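You operate a simulated robot arm through the tools that you are given. There is no shell and no other tool. Be economical: measure what you need, move in short steps, check, and stop when the job is done.

You run a simulated robot arm. Do the job below in one go: nothing can be reset, and whatever is moved stays where it is left.

## Task
Spray the moss, scrub it off and brush out the coping joint.
Fine: use the water spray first, then the churn brush for both; put the brush back. Set down upright: churn brush.

Only the result counts: the job must be done as asked and must still hold three seconds after the hand-in. Knocking over, shifting, dropping, spilling or breaking anything else fails it.

## Robot
A 7-joint arm with a two-finger parallel gripper, fixed in place. Base frame: the origin is at the foot of the arm, x ahead of it, y to its left, z up; the work surface is at about z = 0.82. Units: m, degrees, N and s.
With the tool pointing down near the work surface it reaches from about 0.24 to 0.68 m from the base axis. Its first joint turns from -66.0 to 66.0 degrees. Payload 2.4 kg.
Tool frame: the origin (TCP) lies between the finger pads and is the grasp point; the fingertips stand 0.03 m ahead of it; z points along the fingers, y is the line along which they close. Largest opening 0.094 m; finger width 0.028, thickness 0.01; the body of the gripper, 0.05 by 0.096 m, starts 0.055 m behind the TCP.
Orientation is that of the tool frame in the base frame, as a unit quaternion [x, y, z, w]. With the fingers straight down and closing along the base's y, the tool's x points along the base's -x, its y along +y and its z along -z.

## Interface
- The arm moves only by the tool arm_command. Its arguments are lists of equal length, an entry for each row: "delta_pos": the shift along the tool's x, y, z in cm, a list of three; "angular": the turn, a rotation vector about the tool's x, y, z in degrees, a list of three; "gripper": the opening, from 0 (shut) to 1 (fully open). In form: {"delta_pos": [[dx, dy, dz], ...], "angular": [[rx, ry, rz], ...], "gripper": [gripper, ...]}. A call has 1 to 12 rows; each row shifts and turns the commanded pose from where the row before left it, along the tool's axes as they then stand. Each row takes 0.2 s and may step no farther than 0.05 m and 8.6 degrees from the row before; otherwise, or with a gripper value out of range, the whole call is refused. Where a pose cannot be reached the arm comes as near as it can. A force on the tool above 50 N (or 10 N above the force at the start of the call, whichever is more), or a blocked arm, ends the call early, and 0.2 s more pass. The fingers move at their own pace (about 0.153 m/s each) and stop on an object; they squeeze with about 27 N. The grip force told is the motor's: it shows also when the fingers shut on nothing. Time passes only in rows, and 0.2 s behind the last, so rows that do not move let the fingers close. It gives the time, the measured TCP pose, the force on the tool (base axes), the opening and the grip force at its end, in the units of the frame above (readings bear some noise), with the torque about the TCP (base axes, N m) and any sound that the robot's microphone picked up.
- Cameras (640 x 400 px; columns grow to the right, rows downward): "scene" is fixed at [0.0122, 0.4704, 1.4602]; the picture's right is [-0.82, -0.57, 0.00], its down [-0.28, 0.40, -0.88] and it looks along [0.50, -0.72, -0.48] (base axes); focal length 346 px, centre (320, 200). "wrist" rides on the gripper at [0.076, 0.014, -0.103] in the tool frame; the picture's right is [-0.18, 0.98, 0.00], its down [-0.75, -0.14, -0.64] and it looks along [-0.63, -0.12, 0.77] (tool axes); focal length 243 px, centre (320, 200). There is no depth. A picture from a camera that has moved, and an enlarged one, comes with that camera's place and axes in the base frame and with its lens. The place of the scene camera against the robot may be out by one fixed shift of up to 0.025 m in any direction.
- grab_frame(camera): a new picture of that camera. The clock stands still meanwhile.
- close_up(camera, box): a new picture of the part [left, top, right, bottom] of that camera's present view, enlarged. The clock stands still meanwhile.
- hand_in(): hands the job in; it is judged then, once.

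Go step by step. Nothing tells you positions but the pictures and the camera data: compare them with the known pose of the tool, close in by small moves and look again before you grip or let go. The budget is 120 turns and 84 pictures, counting those below and the enlarged ones. Unless the task says otherwise, let go and move clear before handing in, and close with one line.

The tools are called after "Request:" as name(argument=value, ...) on one line, values as JSON. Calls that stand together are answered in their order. arm_command: Moves the arm, as the interface text tells. Its arguments: {"type":"object","properties":{"delta_pos":{"type":"array"},"angular":{"type":"array"},"gripper":{"type":"array"}},"required":["delta_pos","angular","gripper"]} The other tools are called the same way: grab_frame (camera) takes a picture; close_up (camera, box) takes an enlarged picture of a part of a camera's view; hand_in () hands the job in.

At the start:

```text
clock: 0.0
position: [0.395, 0.0804, 1.2105]
ee_rot: [0.0, 1.0, -0.001, 0.0]
force: [0.2, -0.3, 0.4]
torque: [0.0, 0.0, -0.01]
opening: 0.0938
gripper_force: 0.2
```

scene: 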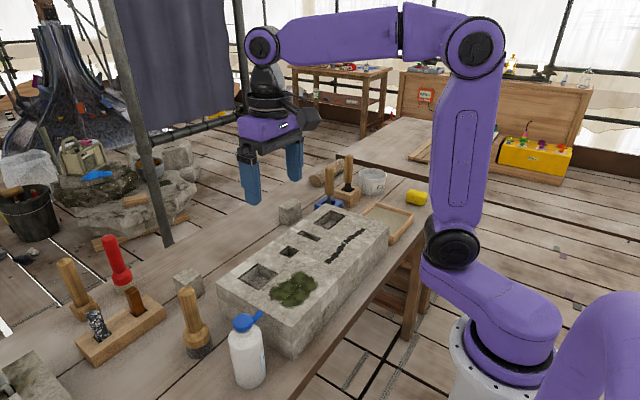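
wrist: 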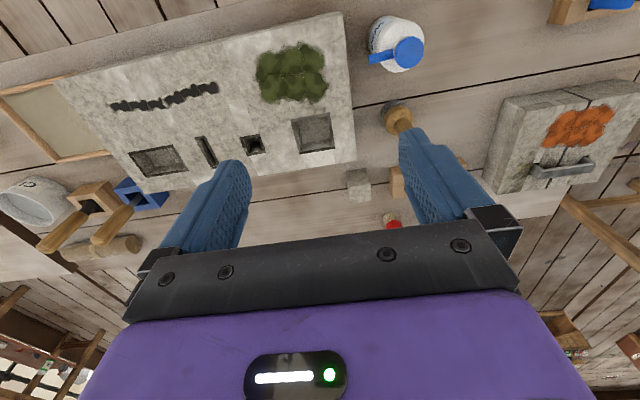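

I see a stone block with moss and a dark joint, a spray bottle, a free-standing brush, and two racks of tools. I'll look closer to identify the churn brush and the spray before moving.

Request:
close_up(camera="scene", box=[40, 220, 280, 400])

Request:
close_up(camera="scene", box=[210, 140, 440, 340])

Request:
close_up(camera="wrist", box=[320, 0, 640, 240])

Request:
close_up(camera="wrist", box=[0, 0, 400, 260])

```text
2.22 times, centred on (160, 310) of scene
camera zoom: at [0.0122, 0.4704, 1.4602], right [-0.82, -0.57, 0.0], down [-0.28, 0.4, -0.88], along [0.5, -0.72, -0.48], focal length 769 px, centre (676, -44)
```

zoom: 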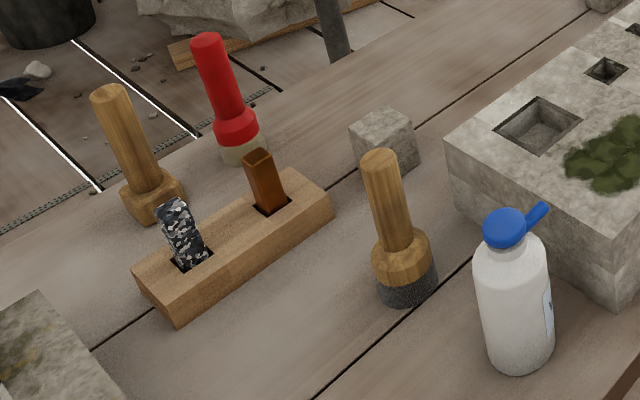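

```text
2.00 times, centred on (325, 240) of scene
camera zoom: at [0.0122, 0.4704, 1.4602], right [-0.82, -0.57, 0.0], down [-0.28, 0.4, -0.88], along [0.5, -0.72, -0.48], focal length 692 px, centre (310, 120)
```

zoom: 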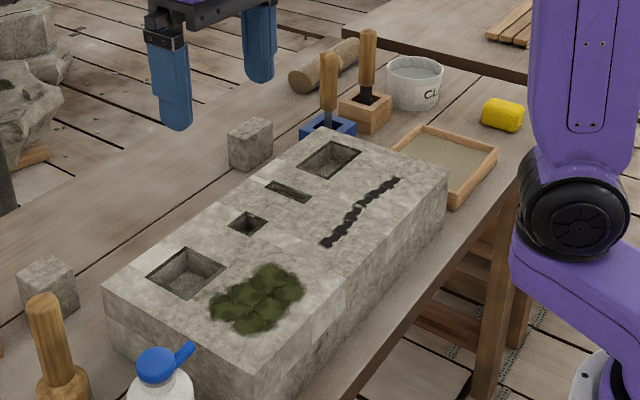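

```text
1.67 times, centred on (480, 120) of wrist
camera zoom: at [0.3176, 0.0952, 1.3131], right [0.18, 0.98, 0.0], down [0.75, -0.14, 0.64], along [0.63, -0.12, -0.77], focal length 404 px, centre (53, 333)
```

zoom: 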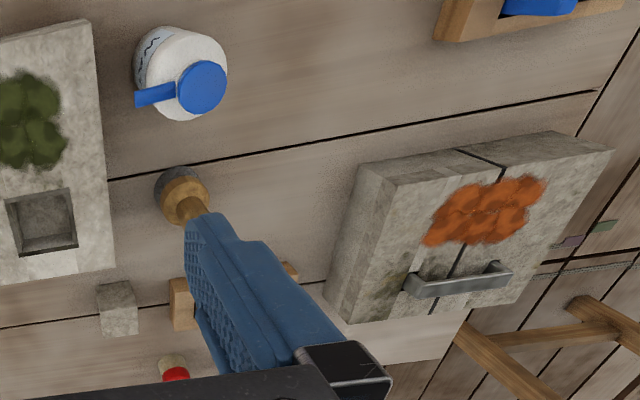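

```text
1.54 times, centred on (200, 130) of wrist
camera zoom: at [0.3176, 0.0952, 1.3131], right [0.18, 0.98, 0.0], down [0.75, -0.14, 0.64], along [0.63, -0.12, -0.77], focal length 373 px, centre (505, 308)
```

zoom: 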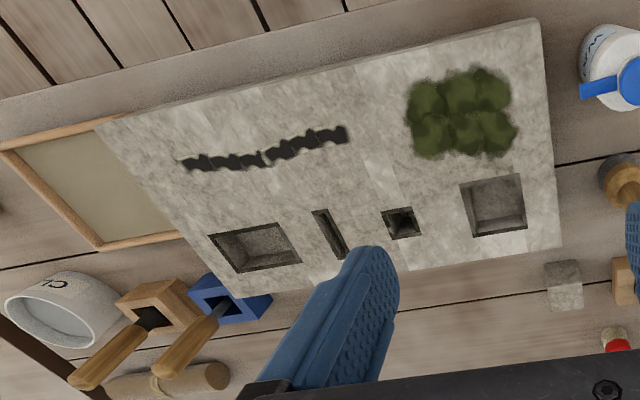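

The likely churn brush stands alone near (0.516, 0.203), about 0.16 m tall. The bottle is near (0.38, 0.19), the moss near (0.39, 0.04), and the joint runs along y at x≈0.39 on the block top (z≈0.92). I'll look more closely at the bottle and move for another view.

Request:
close_up(camera="scene", box=[160, 270, 320, 400])

Request:
arm_command(delta_pos=[[0, 4, 0], [0, 4, 0], [0, 4, 0], [0, 4, 0], [0, 0, 0]], angular=[[0, 0, 0], [0, 0, 0], [0, 0, 0], [0, 0, 0], [0, 0, 0]], gripper=[1, 1, 1, 1, 1])

Request:
grab_frame(camera="wrist")

```text
3.08 times, centred on (240, 335) of scene
camera zoom: at [0.0122, 0.4704, 1.4602], right [-0.82, -0.57, 0.0], down [-0.28, 0.4, -0.88], along [0.5, -0.72, -0.48], focal length 1064 px, centre (566, -215)
```

zoom: 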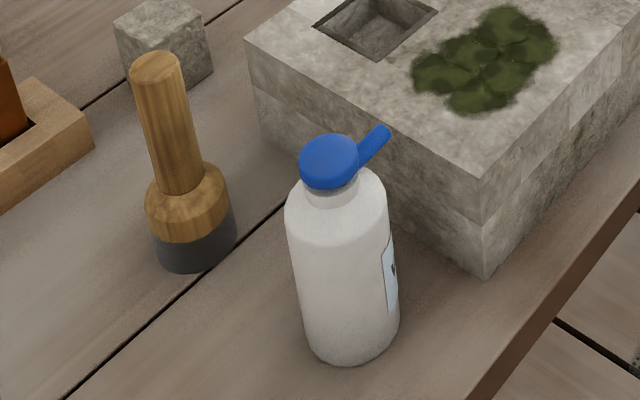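

```text
clock: 1.2
position: [0.3946, 0.2405, 1.2086]
ee_rot: [-0.001, 1.0, 0.001, 0.001]
force: [0.9, -0.4, 0.3]
torque: [-0.01, -0.01, 0.03]
opening: 0.094
gripper_force: 0.1
```

```text
76 pictures are left
camera wrist: at [0.3173, 0.2551, 1.3108], right [0.18, 0.98, 0.0], down [0.75, -0.14, 0.64], along [0.63, -0.12, -0.77], focal length 243 px, centre (320, 200)
```

wrist: 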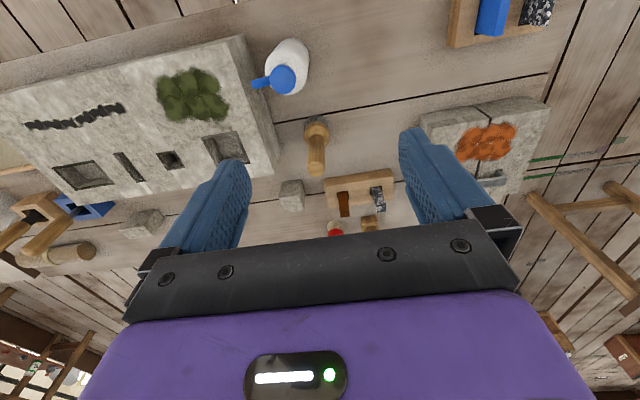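

Besides the lone dark-bristled brush there's a red-handled tool and another wooden one behind the rack. I'll move forward to see those properly before choosing.

Request:
arm_command(delta_pos=[[2, 0, 4], [0, 0, 3], [0, 0, 0]], angular=[[0, 0, 0], [0, 0, 0], [0, 0, 0]], gripper=[1, 1, 1])

Request:
grab_frame(camera="wrist")

Request:
close_up(camera="scene", box=[40, 225, 160, 345])

```text
clock: 2.0
position: [0.3744, 0.2356, 1.1402]
ee_rot: [0.0, 1.0, 0.001, 0.0]
force: [0.8, 0.0, -0.4]
torque: [-0.03, -0.02, 0.0]
opening: 0.0938
gripper_force: 0.0
```

```text
75 pictures are left
camera wrist: at [0.2966, 0.2528, 1.2418], right [0.18, 0.98, 0.0], down [0.75, -0.14, 0.64], along [0.63, -0.12, -0.77], focal length 243 px, centre (320, 200)
```

wrist: 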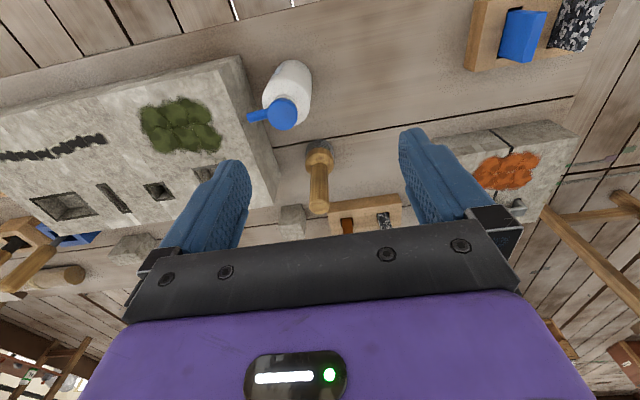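

```text
3.33 times, centred on (100, 285) of scene
camera zoom: at [0.0122, 0.4704, 1.4602], right [-0.82, -0.57, 0.0], down [-0.28, 0.4, -0.88], along [0.5, -0.72, -0.48], focal length 1153 px, centre (1053, -83)
```

zoom: 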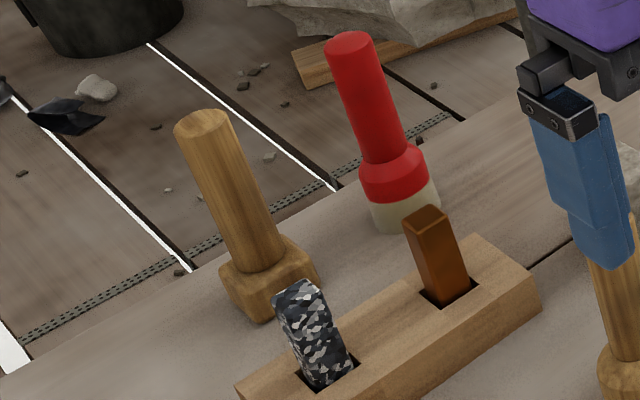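

Both tools behind the rack are out of reach, so the free-standing round brush is the churn brush. Triangulating gives the bottle cap at (0.389, 0.191, 0.963), with its spout pointing along -y. I'll turn the gripper 90° so the fingers straddle the bottle along x, clear of the spout.

Request:
arm_command(delta_pos=[[0, 0, 0], [0, 0, 0], [0, 0, 0], [0, 0, 0], [0, 0, 0], [0, 0, 0], [0, 0, 0], [0, 0, 0], [0, 0, 0], [0, 0, 0], [0, 0, 0], [0, 0, 0]], angular=[[0, 0, 8], [0, 0, 8], [0, 0, 8], [0, 0, 8], [0, 0, 8], [0, 0, 8], [0, 0, 8], [0, 0, 8], [0, 0, 8], [0, 0, 8], [0, 0, 8], [0, 0, 2]], gripper=[1, 1, 1, 1, 1, 1, 1, 1, 1, 1, 1, 1])

Request:
grab_frame(camera="wrist")

```text
clock: 4.6
position: [0.3747, 0.2389, 1.1399]
ee_rot: [0.707, 0.707, 0.0, 0.0]
force: [-0.3, 0.5, -0.5]
torque: [-0.04, -0.01, 0.0]
opening: 0.0938
gripper_force: 0.1
```

```text
73 pictures are left
camera wrist: at [0.3884, 0.317, 1.2429], right [0.98, -0.19, 0.0], down [-0.14, -0.75, 0.64], along [-0.12, -0.63, -0.77], focal length 243 px, centre (320, 200)
```

wrist: 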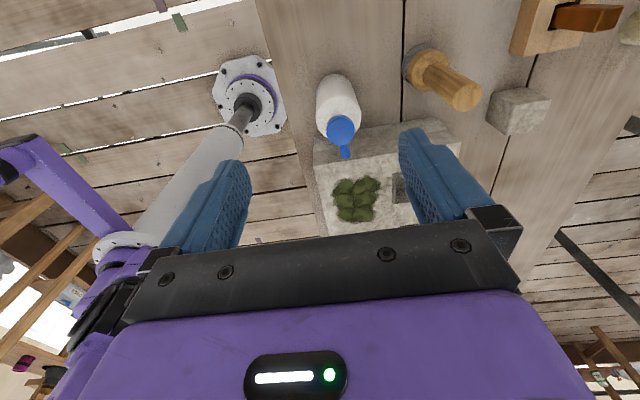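

The bottle cap is confirmed at about (0.390, 0.192). I'll move above it and part of the way down, then look again.

Request:
arm_command(delta_pos=[[-4.6, 1.5, 0], [0, 0, 4], [0, 0, 4], [0, 0, 0]], angular=[[0, 0, 0], [0, 0, 0], [0, 0, 0], [0, 0, 0]], gripper=[1, 1, 1, 1])

Request:
grab_frame(camera="wrist")

Request:
grab_frame(camera="scene")

```text
clock: 5.6
position: [0.3885, 0.1933, 1.0599]
ee_rot: [0.707, 0.707, 0.0, 0.0]
force: [0.8, -0.8, -0.6]
torque: [0.02, 0.01, 0.0]
opening: 0.094
gripper_force: 0.2
```

```text
72 pictures are left
camera wrist: at [0.4025, 0.2694, 1.1626], right [0.98, -0.18, 0.0], down [-0.14, -0.75, 0.64], along [-0.12, -0.63, -0.77], focal length 243 px, centre (320, 200)
```

wrist: 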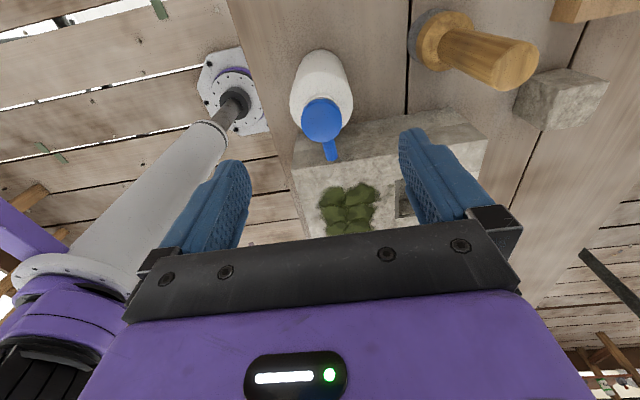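

```text
71 pictures are left
```

scene: 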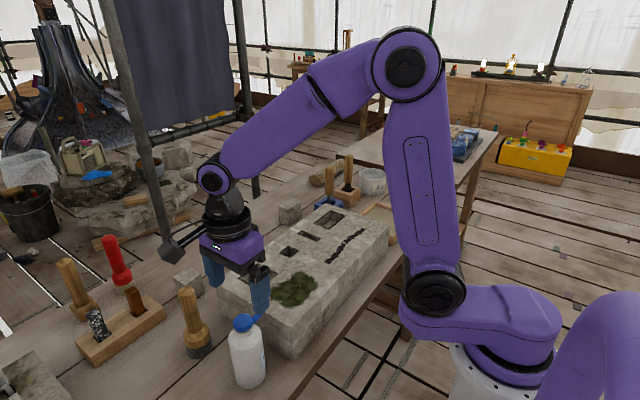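

The alignment looks good, with the cap under the TCP. I'll descend to TCP z≈0.921, with the palm staying just above the cap.

Request:
arm_command(delta_pos=[[-0.1, 0, 4], [0, 0, 4], [0, 0, 3], [0, 0, 1.5], [0, 0, 1.3], [0, 0, 0]], angular=[[0, 0, 0], [0, 0, 0], [0, 0, 0], [0, 0, 0], [0, 0, 0], [0, 0, 0]], gripper=[1, 1, 1, 1, 1, 1])

Request:
close_up(camera="scene", box=[160, 240, 340, 400])

Request:
grab_frame(camera="wrist")

```text
clock: 7.0
position: [0.3896, 0.1942, 0.9219]
ee_rot: [0.707, 0.707, 0.0, 0.0]
force: [-0.1, -0.3, 1.2]
torque: [-0.02, -0.02, 0.02]
opening: 0.094
gripper_force: 0.1
```

```text
2.50 times, centred on (250, 320) of scene
camera zoom: at [0.0122, 0.4703, 1.4603], right [-0.82, -0.57, 0.0], down [-0.28, 0.4, -0.88], along [0.5, -0.72, -0.48], focal length 865 px, centre (495, -100)
```

zoom: 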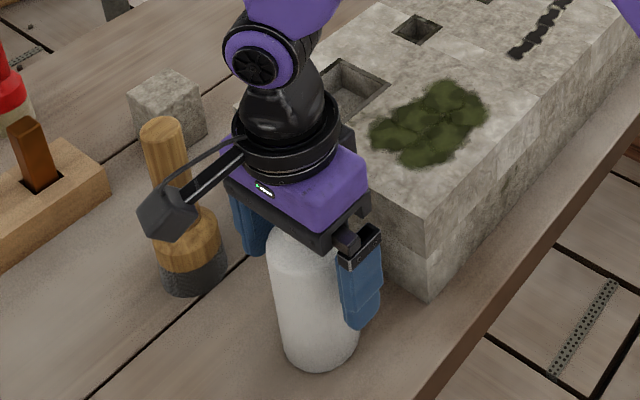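

```text
69 pictures are left
camera wrist: at [0.4026, 0.2719, 1.0248], right [0.98, -0.18, 0.0], down [-0.14, -0.75, 0.64], along [-0.12, -0.63, -0.77], focal length 243 px, centre (320, 200)
```

wrist: 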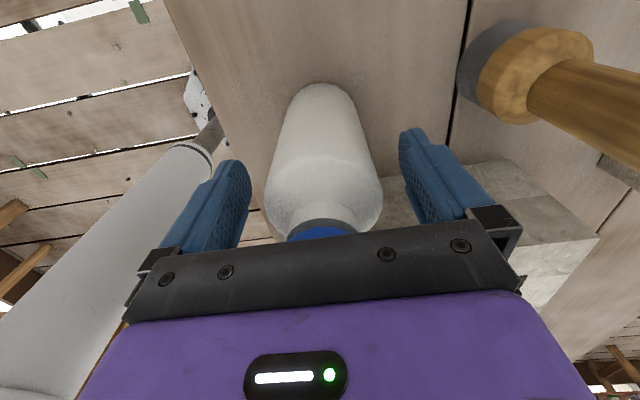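

The bottle is centred between the fingers. I'll close on it.

Request:
arm_command(delta_pos=[[0, 0, 0], [0, 0, 0], [0, 0, 0]], angular=[[0, 0, 0], [0, 0, 0], [0, 0, 0]], gripper=[0.7, 0.6, 0.6])

```text
clock: 7.8
position: [0.3898, 0.1949, 0.9219]
ee_rot: [0.707, 0.707, 0.0, 0.001]
force: [2.1, 1.0, 1.4]
torque: [0.02, -0.06, -0.04]
opening: 0.0615
gripper_force: 27.1
```

The bottle is gripped at 61 mm with 27 N. I'll lift it straight up.

Request:
arm_command(delta_pos=[[0, 0, -2], [0, 0, -4], [0, 0, -4], [0, 0, -4], [0, 0, 0]], angular=[[0, 0, 0], [0, 0, 0], [0, 0, 0], [0, 0, 0], [0, 0, 0]], gripper=[0.4, 0.4, 0.4, 0.4, 0.4])

Request:
close_up(camera="scene", box=[140, 170, 360, 340])

```text
clock: 9.0
position: [0.3861, 0.1934, 1.0602]
ee_rot: [0.707, 0.708, 0.001, -0.001]
force: [0.5, -0.1, -3.4]
torque: [0.02, 0.0, 0.01]
opening: 0.0615
gripper_force: 27.6
```

```text
2.35 times, centred on (250, 255) of scene
camera zoom: at [0.0122, 0.4704, 1.4602], right [-0.82, -0.57, 0.0], down [-0.28, 0.4, -0.88], along [0.5, -0.72, -0.48], focal length 814 px, centre (485, 71)
```

zoom: 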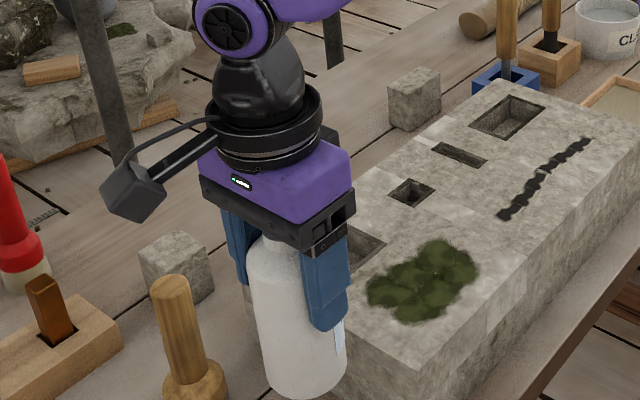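

The bottle is held securely. I'll tilt it about x by 45° so the spout points down towards the moss.

Request:
arm_command(delta_pos=[[0, 0, 0], [0, 0, 0], [0, 0, 0], [0, 0, 0], [0, 0, 0], [0, 0, 0], [0, 0, 0]], angular=[[0, 7.5, 0], [0, 7.5, 0], [0, 7.5, 0], [0, 7.5, 0], [0, 7.5, 0], [0, 7.5, 0], [0, 0, 0]], gripper=[0.4, 0.4, 0.4, 0.4, 0.4, 0.4, 0.4])

Request:
grab_frame(camera="scene")

Request:
grab_frame(camera="wrist")

```text
clock: 10.6
position: [0.3894, 0.1923, 1.0634]
ee_rot: [0.653, 0.653, 0.272, -0.271]
force: [-0.1, 0.2, -2.9]
torque: [-0.09, -0.02, 0.0]
opening: 0.061
gripper_force: 27.2
```

```text
67 pictures are left
```

scene: 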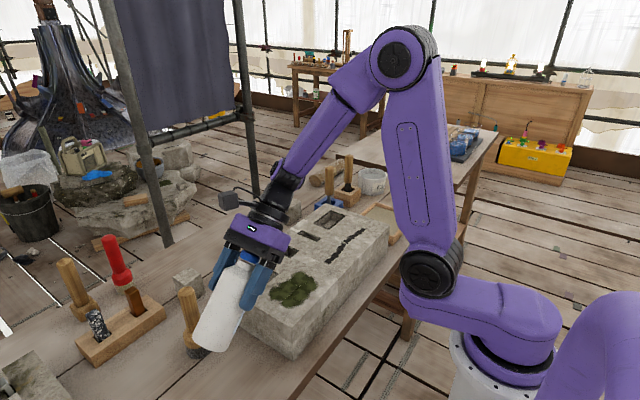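

```text
66 pictures are left
camera wrist: at [0.4029, 0.1748, 1.1891], right [0.98, -0.13, -0.13], down [-0.14, -0.99, -0.08], along [-0.12, 0.1, -0.99], focal length 243 px, centre (320, 200)
```

wrist: 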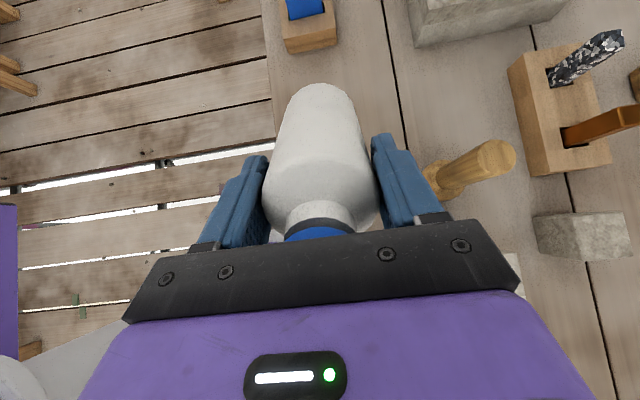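

The tilt worked. I'll move the spout to about 8 cm from the moss along its aim.

Request:
arm_command(delta_pos=[[-2.8, 0, 0.5], [-2.8, 0, 0.5], [-2.7, 0.3, 0.5], [0, 0, 0], [0, 0, 0]], angular=[[0, 0, 0], [0, 0, 0], [0, 0, 0], [0, 0, 0], [0, 0, 0]], gripper=[0.4, 0.4, 0.4, 0.4, 0.4])

Request:
close_up(camera="scene", box=[180, 200, 360, 370])

```text
clock: 11.8
position: [0.3929, 0.1423, 0.9942]
ee_rot: [0.654, 0.653, 0.271, -0.271]
force: [-1.3, 0.3, -3.3]
torque: [-0.06, 0.0, -0.01]
opening: 0.0613
gripper_force: 26.8
```

```text
2.35 times, centred on (270, 285) of scene
camera zoom: at [0.0122, 0.4704, 1.4602], right [-0.82, -0.57, 0.0], down [-0.28, 0.4, -0.88], along [0.5, -0.72, -0.48], focal length 814 px, centre (438, 0)
```

zoom: 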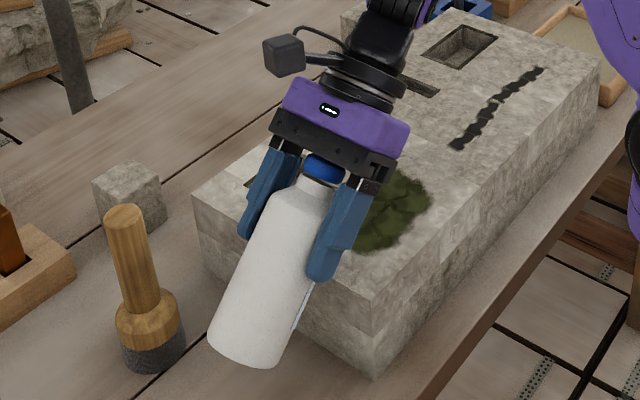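

There's no sound or visible wetting yet. I'll close the distance along the aim by 3 cm and wait.

Request:
arm_command(delta_pos=[[-1.5, 0, 0], [-1.5, 0, 0], [0, 0, 0], [0, 0, 0], [0, 0, 0]], angular=[[0, 0, 0], [0, 0, 0], [0, 0, 0], [0, 0, 0], [0, 0, 0]], gripper=[0.2, 0.2, 0, 0, 0])

Request:
close_up(camera="scene", box=[180, 200, 360, 370])

```text
clock: 13.0
position: [0.3931, 0.1232, 0.9708]
ee_rot: [0.654, 0.653, 0.271, -0.27]
force: [-0.3, -0.3, -3.6]
torque: [-0.12, -0.03, -0.02]
opening: 0.0612
gripper_force: 27.0
```

```text
2.35 times, centred on (270, 285) of scene
camera zoom: at [0.0122, 0.4704, 1.4602], right [-0.82, -0.57, 0.0], down [-0.28, 0.4, -0.88], along [0.5, -0.72, -0.48], focal length 814 px, centre (438, 0)
```

zoom: 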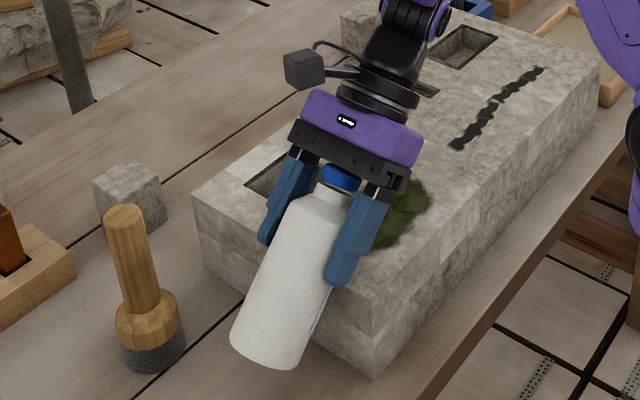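

I can't tell whether it sprayed, since the gripper hides the moss. I'll raise up and inspect the moss.

Request:
arm_command(delta_pos=[[2.5, 0, -2.5], [2.5, 0, -2.5], [3, 0, 3], [3, 0, 3], [0, 0, 0]], angular=[[0, 0, 0], [0, 0, 0], [0, 0, 0], [0, 0, 0], [0, 0, 0]], gripper=[0.2, 0.2, 0.2, 0.2, 0.2])

Request:
close_up(camera="scene", box=[180, 200, 360, 370])

```text
clock: 14.2
position: [0.3949, 0.2093, 1.0435]
ee_rot: [0.654, 0.653, 0.271, -0.27]
force: [-0.4, -0.4, -3.8]
torque: [-0.06, -0.01, 0.02]
opening: 0.0616
gripper_force: 26.9
```

```text
2.35 times, centred on (270, 285) of scene
camera zoom: at [0.0122, 0.4704, 1.4602], right [-0.82, -0.57, 0.0], down [-0.28, 0.4, -0.88], along [0.5, -0.72, -0.48], focal length 814 px, centre (438, 0)
```

zoom: 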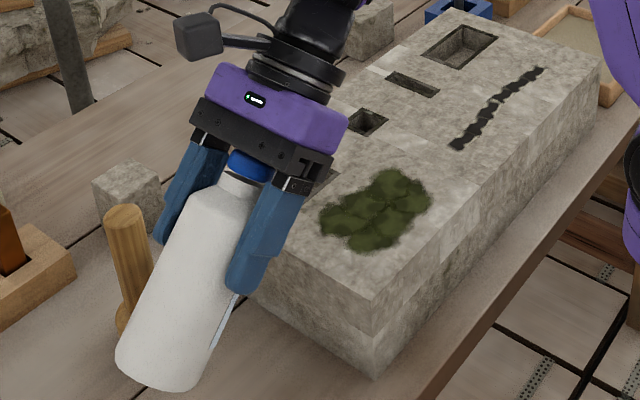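

The moss looks unchanged. The spout is angled slightly upward relative to the bottle, so I'll tilt to about 80° to aim it down from above the moss.

Request:
arm_command(delta_pos=[[0, 0, 0], [0, 0, 0], [0, 0, 0], [0, 0, 0], [0, 0, 0], [0.5, 0, -3.6], [0, 0, -3.6], [0, 0, -3.6], [0, 0, 0]], angular=[[0, 7, 0], [0, 7, 0], [0, 7, 0], [0, 7, 0], [0, 7, 0], [0, 0, 0], [0, 0, 0], [0, 0, 0], [0, 0, 0]], gripper=[0.2, 0.2, 0.2, 0.2, 0.2, 0.2, 0.2, 0.2, 0.2])

Request:
grab_frame(camera="scene")

```text
clock: 16.2
position: [0.3964, 0.1024, 1.0661]
ee_rot: [0.542, 0.542, 0.454, -0.455]
force: [0.4, 0.8, -2.0]
torque: [-0.11, -0.01, -0.04]
opening: 0.0615
gripper_force: 27.2
```

```text
62 pictures are left
```

scene: 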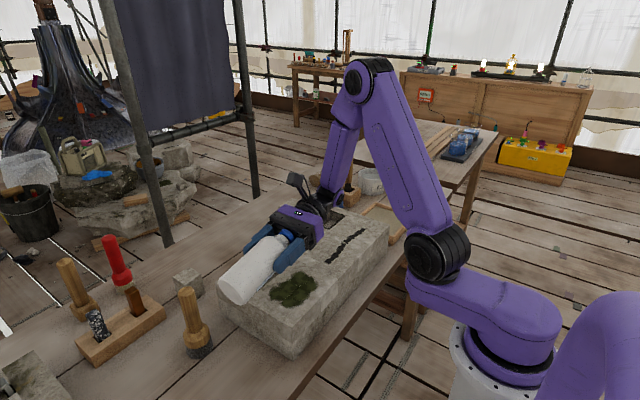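

It's tilted above the moss. I'll lower towards it along the aim.

Request:
arm_command(delta_pos=[[-1.5, 0, 0], [-1.5, 0, 0], [-1.0, 0, 0], [0, 0, 0], [0, 0, 0], [0, 0, 0]], angular=[[0, 0, 0], [0, 0, 0], [0, 0, 0], [0, 0, 0], [0, 0, 0], [0, 0, 0]], gripper=[0.2, 0.2, 0.2, 0.2, 0.2, 0.2])

Request:
close_up(camera="scene", box=[180, 180, 380, 350])

Request:
grab_frame(camera="wrist")

```text
clock: 17.6
position: [0.3929, 0.0964, 1.0273]
ee_rot: [0.542, 0.541, 0.455, -0.455]
force: [0.3, 0.0, -3.0]
torque: [-0.12, 0.01, 0.02]
opening: 0.0611
gripper_force: 27.1
```

```text
2.35 times, centred on (280, 265) of scene
camera zoom: at [0.0122, 0.4704, 1.4602], right [-0.82, -0.57, 0.0], down [-0.28, 0.4, -0.88], along [0.5, -0.72, -0.48], focal length 814 px, centre (414, 47)
```

zoom: 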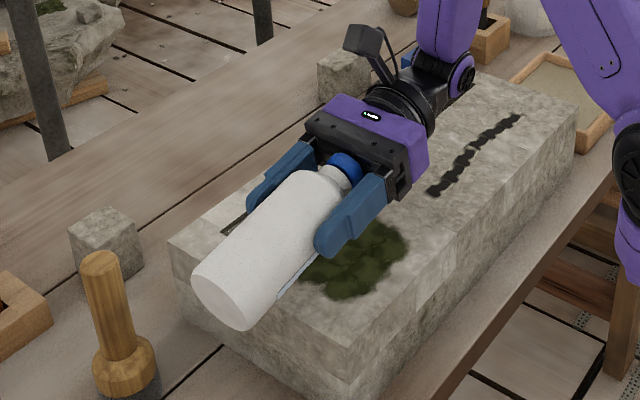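

```text
60 pictures are left
camera wrist: at [0.407, 0.0101, 1.1197], right [0.98, -0.03, -0.18], down [-0.14, -0.76, -0.63], along [-0.12, 0.65, -0.75], focal length 243 px, centre (320, 200)
```

wrist: 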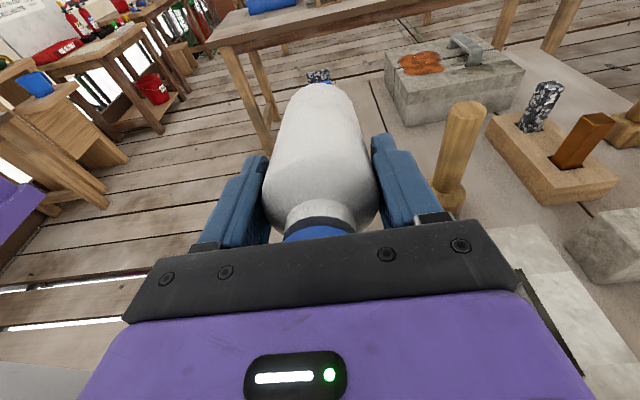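

I'll look closely at the moss for any wetting.

Request:
close_up(camera="scene", box=[260, 250, 340, 320])

```text
5.71 times, centred on (300, 285) of scene
camera zoom: at [0.0122, 0.4704, 1.4602], right [-0.82, -0.57, 0.0], down [-0.28, 0.4, -0.88], along [0.5, -0.72, -0.48], focal length 1976 px, centre (434, -286)
```

zoom: 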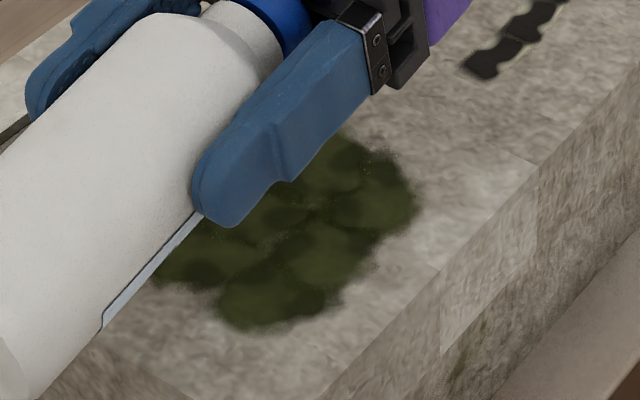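

It could be just a shadow. I'll back away up and sideways to compare the moss in the light.

Request:
arm_command(delta_pos=[[4, 0, 0], [3, 0, 3], [0, 0, 4], [0, 0, 4], [0, 0, 0]], angular=[[0, 0, 0], [0, 0, 0], [0, 0, 0], [0, 0, 0], [0, 0, 0]], gripper=[0.2, 0.2, 0.2, 0.2, 0.2])

Request:
close_up(camera="scene", box=[180, 200, 360, 370])

```text
clock: 18.8
position: [0.3955, 0.2171, 1.0776]
ee_rot: [0.541, 0.542, 0.454, -0.455]
force: [-0.4, 0.3, -2.7]
torque: [-0.12, 0.0, 0.03]
opening: 0.0613
gripper_force: 26.8
```

```text
2.35 times, centred on (270, 285) of scene
camera zoom: at [0.0122, 0.4704, 1.4602], right [-0.82, -0.57, 0.0], down [-0.28, 0.4, -0.88], along [0.5, -0.72, -0.48], focal length 814 px, centre (438, 0)
```

zoom: 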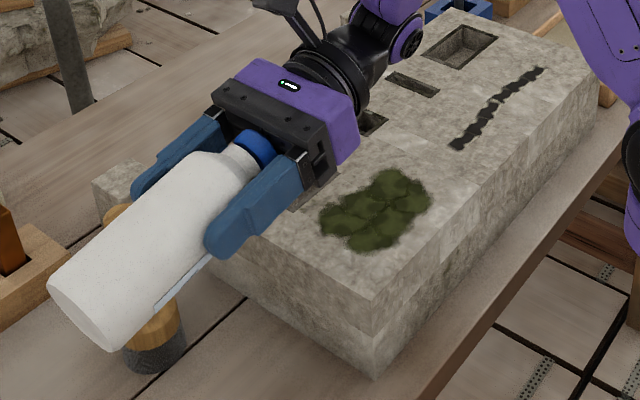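

No visible change. I'll go closer, with the spout about 3 cm from the moss, and dwell longer, in case it needs range and time.

Request:
arm_command(delta_pos=[[0, 0, -3.5], [0, 0, -3.5], [-3, 0, -3.3], [-4, 0, 0], [-2, 0, 0], [-1.5, 0, 0], [0, 0, 0], [0, 0, 0], [0, 0, 0], [0, 0, 0], [0, 0, 0], [0, 0, 0]], angular=[[0, 0, 0], [0, 0, 0], [0, 0, 0], [0, 0, 0], [0, 0, 0], [0, 0, 0], [0, 0, 0], [0, 0, 0], [0, 0, 0], [0, 0, 0], [0, 0, 0], [0, 0, 0]], gripper=[0, 0, 0, 0, 0, 0, 0, 0, 0, 0, 0, 0])

Request:
close_up(camera="scene", box=[180, 180, 380, 350])

```text
clock: 21.4
position: [0.3928, 0.0966, 0.9922]
ee_rot: [0.542, 0.542, 0.454, -0.454]
force: [0.8, 0.1, -2.4]
torque: [-0.15, 0.05, -0.02]
opening: 0.0613
gripper_force: 27.0
```

```text
2.35 times, centred on (280, 265) of scene
camera zoom: at [0.0122, 0.4704, 1.4602], right [-0.82, -0.57, 0.0], down [-0.28, 0.4, -0.88], along [0.5, -0.72, -0.48], focal length 814 px, centre (414, 47)
```

zoom: 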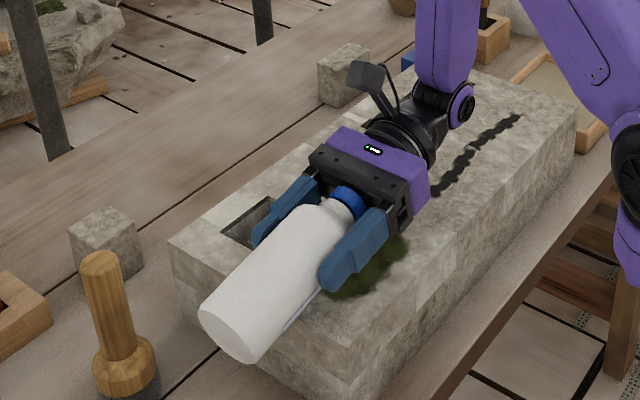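

No effect again. I'll try modulating the squeeze gently: ease the grip slightly, then squeeze again.

Request:
arm_command(delta_pos=[[1.0, 0, 0]], angular=[[0, 0, 0]], gripper=[0.62])

Request:
arm_command(delta_pos=[[0, 0, 0]], angular=[[0, 0, 0]], gripper=[0.635])

Request:
arm_command(delta_pos=[[0, 0, 0]], angular=[[0, 0, 0]], gripper=[0.3])

```text
clock: 21.8
position: [0.3935, 0.0988, 1.0024]
ee_rot: [0.542, 0.542, 0.454, -0.455]
force: [-0.6, -0.2, -3.2]
torque: [-0.11, 0.02, -0.01]
opening: 0.061
gripper_force: 27.2
```

```text
clock: 22.2
position: [0.3935, 0.0999, 1.0027]
ee_rot: [0.542, 0.541, 0.455, -0.455]
force: [0.4, -0.6, -2.9]
torque: [-0.12, 0.0, 0.01]
opening: 0.0611
gripper_force: 27.0
```

```text
clock: 22.6
position: [0.3933, 0.0994, 1.0017]
ee_rot: [0.542, 0.541, 0.456, -0.454]
force: [-0.1, -0.5, -3.9]
torque: [-0.11, -0.02, -0.02]
opening: 0.0611
gripper_force: 26.9
```

The squeeze is always saturated, so easing it isn't the trigger. I'll look at the cap and spout from both cameras to understand the mechanism.

Request:
close_up(camera="wrist", box=[230, 130, 410, 250])

Request:
close_up(camera="scene", box=[250, 210, 330, 300])

```text
3.33 times, centred on (320, 190) of wrist
camera zoom: at [0.4071, 0.0121, 1.0948], right [0.98, -0.03, -0.18], down [-0.14, -0.76, -0.63], along [-0.12, 0.65, -0.75], focal length 809 px, centre (320, 233)
```

zoom: 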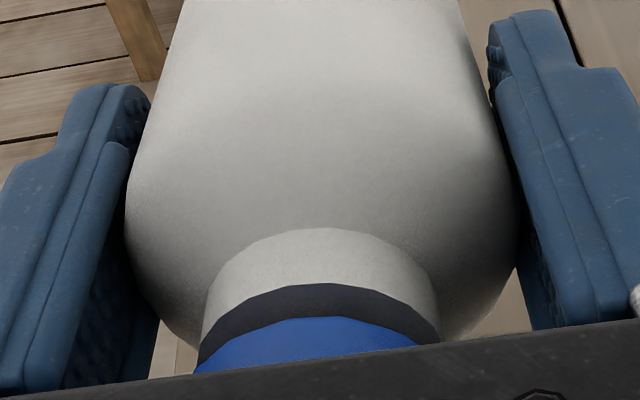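

```text
4.44 times, centred on (290, 255) of scene
camera zoom: at [0.0122, 0.4704, 1.4602], right [-0.82, -0.57, 0.0], down [-0.28, 0.4, -0.88], along [0.5, -0.72, -0.48], focal length 1537 px, centre (453, -44)
```

zoom: 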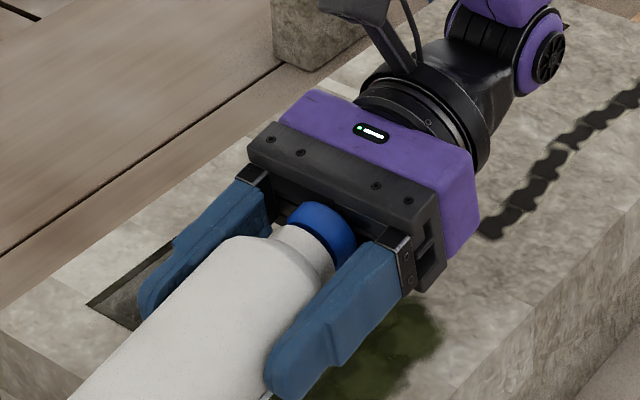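

There's a dark gap under the blue cap, so it looks like a press-down pump head, and the spout in its original spot points straight at the moss. I'll bring the bottle back upright above its original place.

Request:
arm_command(delta_pos=[[4, 0, 0], [4, 0, 3], [0, 0, 4], [0, 0, 3], [0, 0, 0]], angular=[[0, 0, 0], [0, 0, 0], [0, 0, 0], [0, 0, 0], [0, 0, 0]], gripper=[0.3, 0.3, 0.3, 0.3, 0.3])

Request:
arm_command(delta_pos=[[0, 0, 0], [0, 0, 0], [0, 0, 0], [0, 0, 0], [0, 0, 0], [0, 0, 0], [0, 0, 0], [0, 0, 0], [0, 0, 0], [0, 0, 0], [0, 0, 0]], angular=[[0, -8, 0], [0, -8, 0], [0, -8, 0], [0, -8, 0], [0, -8, 0], [0, -8, 0], [0, -8, 0], [0, -8, 0], [0, -8, 0], [0, -8, 0], [0, 0, 0]], gripper=[0.3, 0.3, 0.3, 0.3, 0.3, 0.3, 0.3, 0.3, 0.3, 0.3, 0.3])

Request:
close_up(camera="scene", box=[140, 170, 360, 340])

```text
clock: 23.8
position: [0.3947, 0.2097, 1.0617]
ee_rot: [0.542, 0.542, 0.454, -0.455]
force: [-0.2, -0.3, -4.2]
torque: [-0.12, 0.0, 0.01]
opening: 0.0611
gripper_force: 27.3
```

```text
clock: 26.2
position: [0.3935, 0.2105, 1.0624]
ee_rot: [0.707, 0.707, -0.001, 0.001]
force: [-0.3, -0.4, -3.7]
torque: [0.01, 0.01, 0.01]
opening: 0.0611
gripper_force: 26.5
```

```text
2.35 times, centred on (250, 255) of scene
camera zoom: at [0.0122, 0.4704, 1.4602], right [-0.82, -0.57, 0.0], down [-0.28, 0.4, -0.88], along [0.5, -0.72, -0.48], focal length 814 px, centre (485, 71)
```

zoom: 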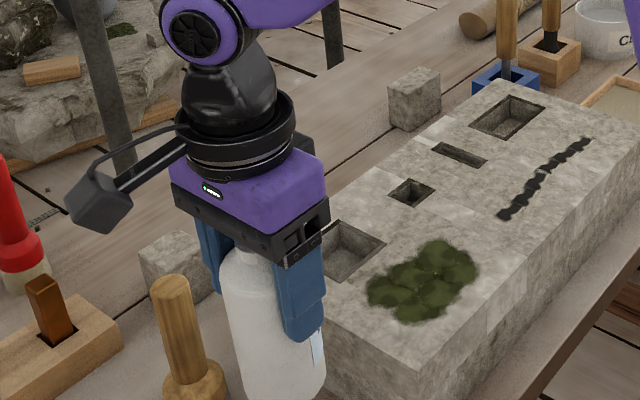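

The moss looks unchanged from before. I'll set the bottle back in its original place.

Request:
arm_command(delta_pos=[[-1.55, -0.4, 0], [0, 0, 4], [0, 0, 4], [0, 0, 3], [0, 0, 1.5], [0, 0, 0.9], [0, 0, 0]], angular=[[0, 0, 0], [0, 0, 0], [0, 0, 0], [0, 0, 0], [0, 0, 0], [0, 0, 0], [0, 0, 0]], gripper=[0.3, 0.3, 0.3, 0.3, 0.3, 0.3, 0.3])

Request:
arm_command(delta_pos=[[0, 0, 0.3], [0, 0, 0.3]], angular=[[0, 0, 0], [0, 0, 0]], gripper=[0.3, 0.3])

```text
clock: 27.8
position: [0.3882, 0.1963, 0.9262]
ee_rot: [0.707, 0.707, 0.001, 0.0]
force: [0.1, -0.8, -2.9]
torque: [0.03, 0.0, 0.01]
opening: 0.0609
gripper_force: 27.3
```

```text
clock: 28.4
position: [0.3876, 0.1957, 0.9237]
ee_rot: [0.708, 0.706, 0.0, 0.001]
force: [-5.7, -7.3, 26.3]
torque: [-0.21, 0.07, -0.12]
opening: 0.0608
gripper_force: 27.1
```

The bottle is on the table. I'll ease the pressure, release it and rise clear.

Request:
arm_command(delta_pos=[[0, 0, -0.25], [0, 0, 0], [0, 0, 0], [0, 0, 0]], angular=[[0, 0, 0], [0, 0, 0], [0, 0, 0], [0, 0, 0]], gripper=[0.5, 0.8, 1, 1])

Request:
arm_command(delta_pos=[[0, 0, -3], [0, 0, -4], [0, 0, -4], [0, 0, -4], [0, 0, 0]], angular=[[0, 0, 0], [0, 0, 0], [0, 0, 0], [0, 0, 0], [0, 0, 0]], gripper=[1, 1, 1, 1, 1])

Request:
grab_frame(camera="wrist")

Request:
close_up(camera="scene", box=[160, 260, 320, 400])

```text
clock: 29.4
position: [0.3892, 0.1956, 0.924]
ee_rot: [0.707, 0.707, 0.0, 0.001]
force: [-0.8, -0.2, 0.5]
torque: [-0.04, -0.02, 0.0]
opening: 0.0939
gripper_force: 0.0
```

```text
clock: 30.6
position: [0.3866, 0.1961, 1.0733]
ee_rot: [0.707, 0.707, 0.0, 0.0]
force: [-0.8, -0.3, -0.3]
torque: [0.05, -0.02, -0.04]
opening: 0.0943
gripper_force: 0.0
```

```text
53 pictures are left
camera wrist: at [0.3997, 0.273, 1.1762], right [0.98, -0.18, 0.0], down [-0.14, -0.75, 0.64], along [-0.12, -0.63, -0.77], focal length 243 px, centre (320, 200)
```

wrist: 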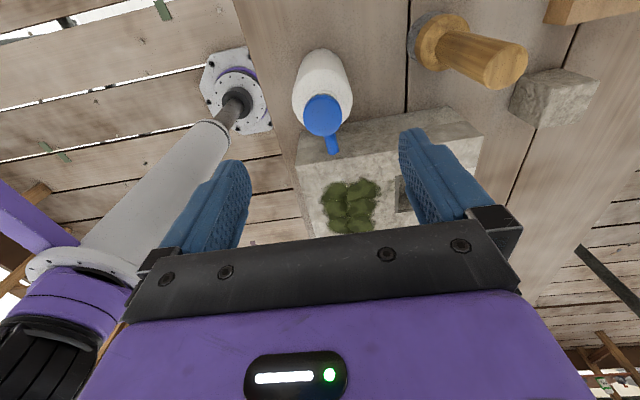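

```text
2.86 times, centred on (240, 330) of scene
camera zoom: at [0.0122, 0.4704, 1.4602], right [-0.82, -0.57, 0.0], down [-0.28, 0.4, -0.88], along [0.5, -0.72, -0.48], focal length 988 px, centre (549, -171)
```

zoom: 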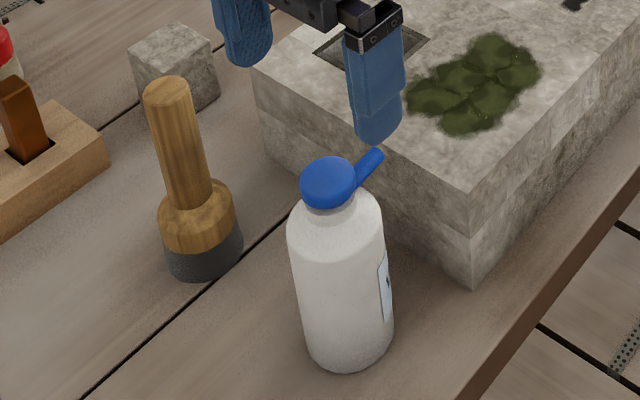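

The bottle stands where it was. I'll close the fingers and press gently down on the cap to see if it pumps.

Request:
arm_command(delta_pos=[[-0.25, 0, 0], [0, 0, 3], [0, 0, 3], [0, 0, 0.8], [0, 0, 0]], angular=[[0, 0, 0], [0, 0, 0], [0, 0, 0], [0, 0, 0], [0, 0, 0]], gripper=[0, 0, 0, 0, 0])

Request:
close_up(camera="scene", box=[160, 260, 320, 400])

```text
clock: 31.8
position: [0.389, 0.1929, 1.0065]
ee_rot: [0.707, 0.707, 0.0, -0.001]
force: [0.0, 0.3, 0.6]
torque: [0.01, -0.03, 0.04]
opening: 0.0001
gripper_force: 26.9
```

```text
2.86 times, centred on (240, 330) of scene
camera zoom: at [0.0122, 0.4704, 1.4602], right [-0.82, -0.57, 0.0], down [-0.28, 0.4, -0.88], along [0.5, -0.72, -0.48], focal length 988 px, centre (549, -171)
```

zoom: 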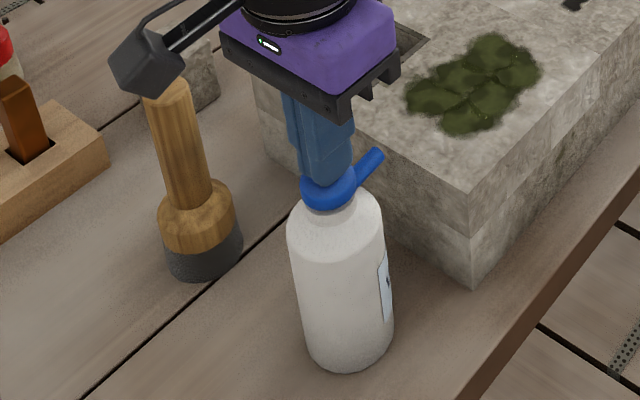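

The fingertips are just above the cap. I'll press in small steps.

Request:
arm_command(delta_pos=[[0, 0, 0.5], [0, 0, 0.4], [0, 0, 0.3], [0, 0, 0.3]], angular=[[0, 0, 0], [0, 0, 0], [0, 0, 0], [0, 0, 0]], gripper=[0, 0, 0, 0])

Request:
close_up(camera="scene", box=[160, 260, 320, 400])

```text
clock: 32.8
position: [0.3875, 0.1929, 0.9924]
ee_rot: [0.707, 0.707, 0.002, 0.0]
force: [-3.8, -4.6, 30.2]
torque: [-0.11, 0.13, -0.01]
opening: 0.0001
gripper_force: 26.9
heard: click
```

```text
2.86 times, centred on (240, 330) of scene
camera zoom: at [0.0117, 0.4701, 1.4604], right [-0.82, -0.57, 0.0], down [-0.28, 0.4, -0.88], along [0.5, -0.72, -0.48], focal length 988 px, centre (549, -171)
```

zoom: 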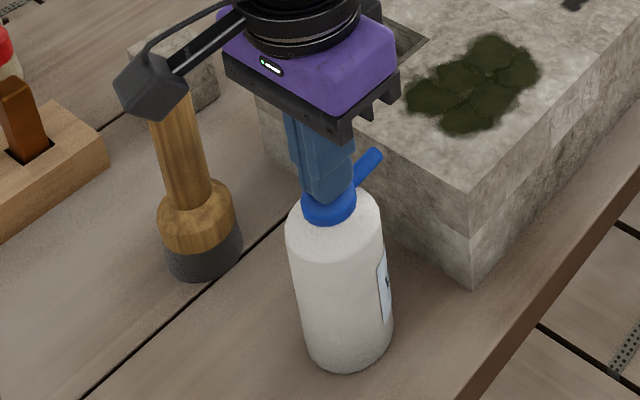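

A click sounded and the moss turned darker, so the pump works and the spray lands. I'll release and pump twice more to make sure it's well wetted.

Request:
arm_command(delta_pos=[[0, 0, -1.2], [0, 0, 0], [0, 0, 0.9], [0, 0, 0.3], [0, 0, 0], [0, 0, -1.2], [0, 0, 0]], angular=[[0, 0, 0], [0, 0, 0], [0, 0, 0], [0, 0, 0], [0, 0, 0], [0, 0, 0], [0, 0, 0]], gripper=[0, 0, 0, 0, 0, 0, 0])

Request:
close_up(camera="scene", box=[160, 260, 320, 400])

```text
clock: 34.4
position: [0.387, 0.1902, 1.0027]
ee_rot: [0.707, 0.707, 0.0, 0.001]
force: [0.2, 0.9, 2.7]
torque: [0.1, -0.03, 0.03]
opening: 0.0
gripper_force: 27.1
```

```text
2.86 times, centred on (240, 330) of scene
camera zoom: at [0.0122, 0.4704, 1.4602], right [-0.82, -0.57, 0.0], down [-0.28, 0.4, -0.88], along [0.5, -0.72, -0.48], focal length 988 px, centre (549, -171)
```

zoom: 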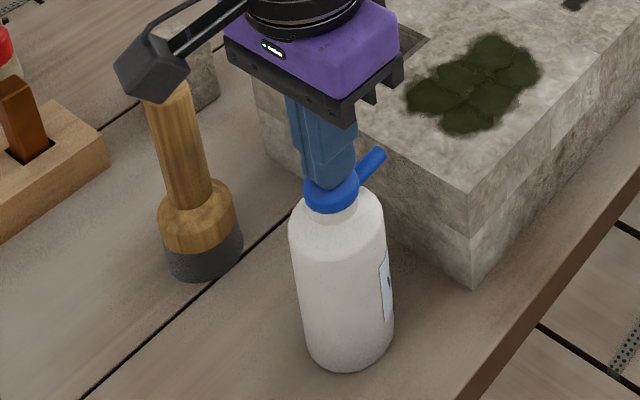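

The moss stays dark and wet, though the second press stopped a little short. I'll do one full press more, then retreat.

Request:
arm_command(delta_pos=[[0, 0, -0.6], [0, 0, 0], [0.2, 0, 1.0], [0, 0, 0.5], [0, 0, 0.2]], angular=[[0, 0, 0], [0, 0, 0], [0, 0, 0], [0, 0, 0], [0, 0, 0]], gripper=[0, 0, 0, 0, 0])

Request:
arm_command(delta_pos=[[0, 0, -2], [0, 0, -4], [0, 0, -4], [0, 0, -3], [0, 0, 0]], angular=[[0, 0, 0], [0, 0, 0], [0, 0, 0], [0, 0, 0], [0, 0, 0]], gripper=[0, 0, 0, 0, 0.5])

Request:
grab_frame(camera="wrist")

Request:
grab_frame(camera="scene")

```text
clock: 35.6
position: [0.3872, 0.1957, 0.994]
ee_rot: [0.707, 0.707, 0.002, 0.0]
force: [-1.4, -6.7, 24.3]
torque: [-0.35, 0.03, -0.02]
opening: 0.0
gripper_force: 26.9
heard: click
```

```text
clock: 36.8
position: [0.3891, 0.197, 1.1257]
ee_rot: [0.707, 0.707, 0.0, -0.001]
force: [0.0, -0.5, 0.2]
torque: [0.03, 0.03, -0.04]
opening: 0.047
gripper_force: 0.2
```

```text
48 pictures are left
camera wrist: at [0.4036, 0.2751, 1.2279], right [0.98, -0.18, 0.0], down [-0.14, -0.75, 0.64], along [-0.12, -0.63, -0.77], focal length 243 px, centre (320, 200)
```

wrist: 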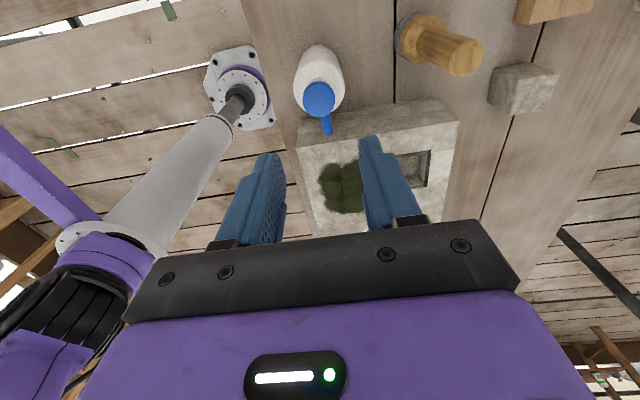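

```text
47 pictures are left
```

scene: 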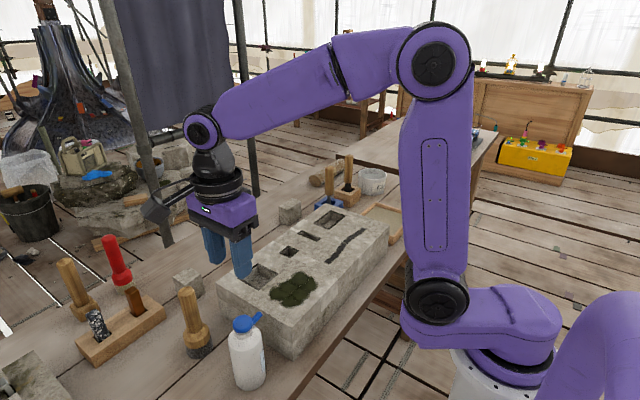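

The moss is evenly wet. Next is the churn brush at about (0.522, 0.209); I'll move above it with the gripper open and check.

Request:
arm_command(delta_pos=[[0.4, 4.4, 0], [0.4, 4.4, 0], [0.4, 4.4, 0], [0, 0, 3], [0, 0, 3], [0, 0, 0]], angular=[[0, 0, 0], [0, 0, 0], [0, 0, 0], [0, 0, 0], [0, 0, 0], [0, 0, 0]], gripper=[1, 1, 1, 1, 1, 1])

Request:
grab_frame(camera="wrist")

Request:
close_up(camera="scene", box=[80, 200, 300, 370])

```text
clock: 38.2
position: [0.5195, 0.2073, 1.0619]
ee_rot: [0.707, 0.707, 0.0, 0.0]
force: [-0.1, 0.2, 0.0]
torque: [-0.04, 0.01, 0.03]
opening: 0.0937
gripper_force: 0.1
```

```text
46 pictures are left
camera wrist: at [0.5335, 0.2838, 1.1651], right [0.98, -0.18, 0.0], down [-0.14, -0.75, 0.64], along [-0.12, -0.63, -0.77], focal length 243 px, centre (320, 200)
```

wrist: 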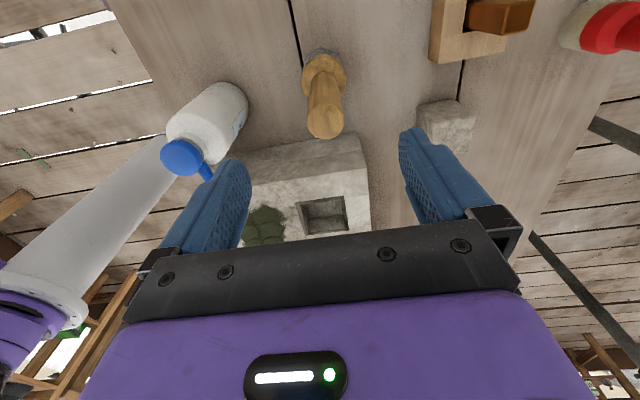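

```text
2.35 times, centred on (190, 285) of scene
camera zoom: at [0.0122, 0.4704, 1.4602], right [-0.82, -0.57, 0.0], down [-0.28, 0.4, -0.88], along [0.5, -0.72, -0.48], focal length 814 px, centre (626, 0)
```

zoom: 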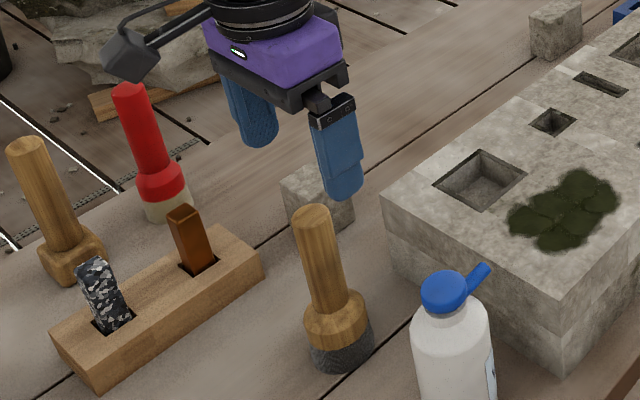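

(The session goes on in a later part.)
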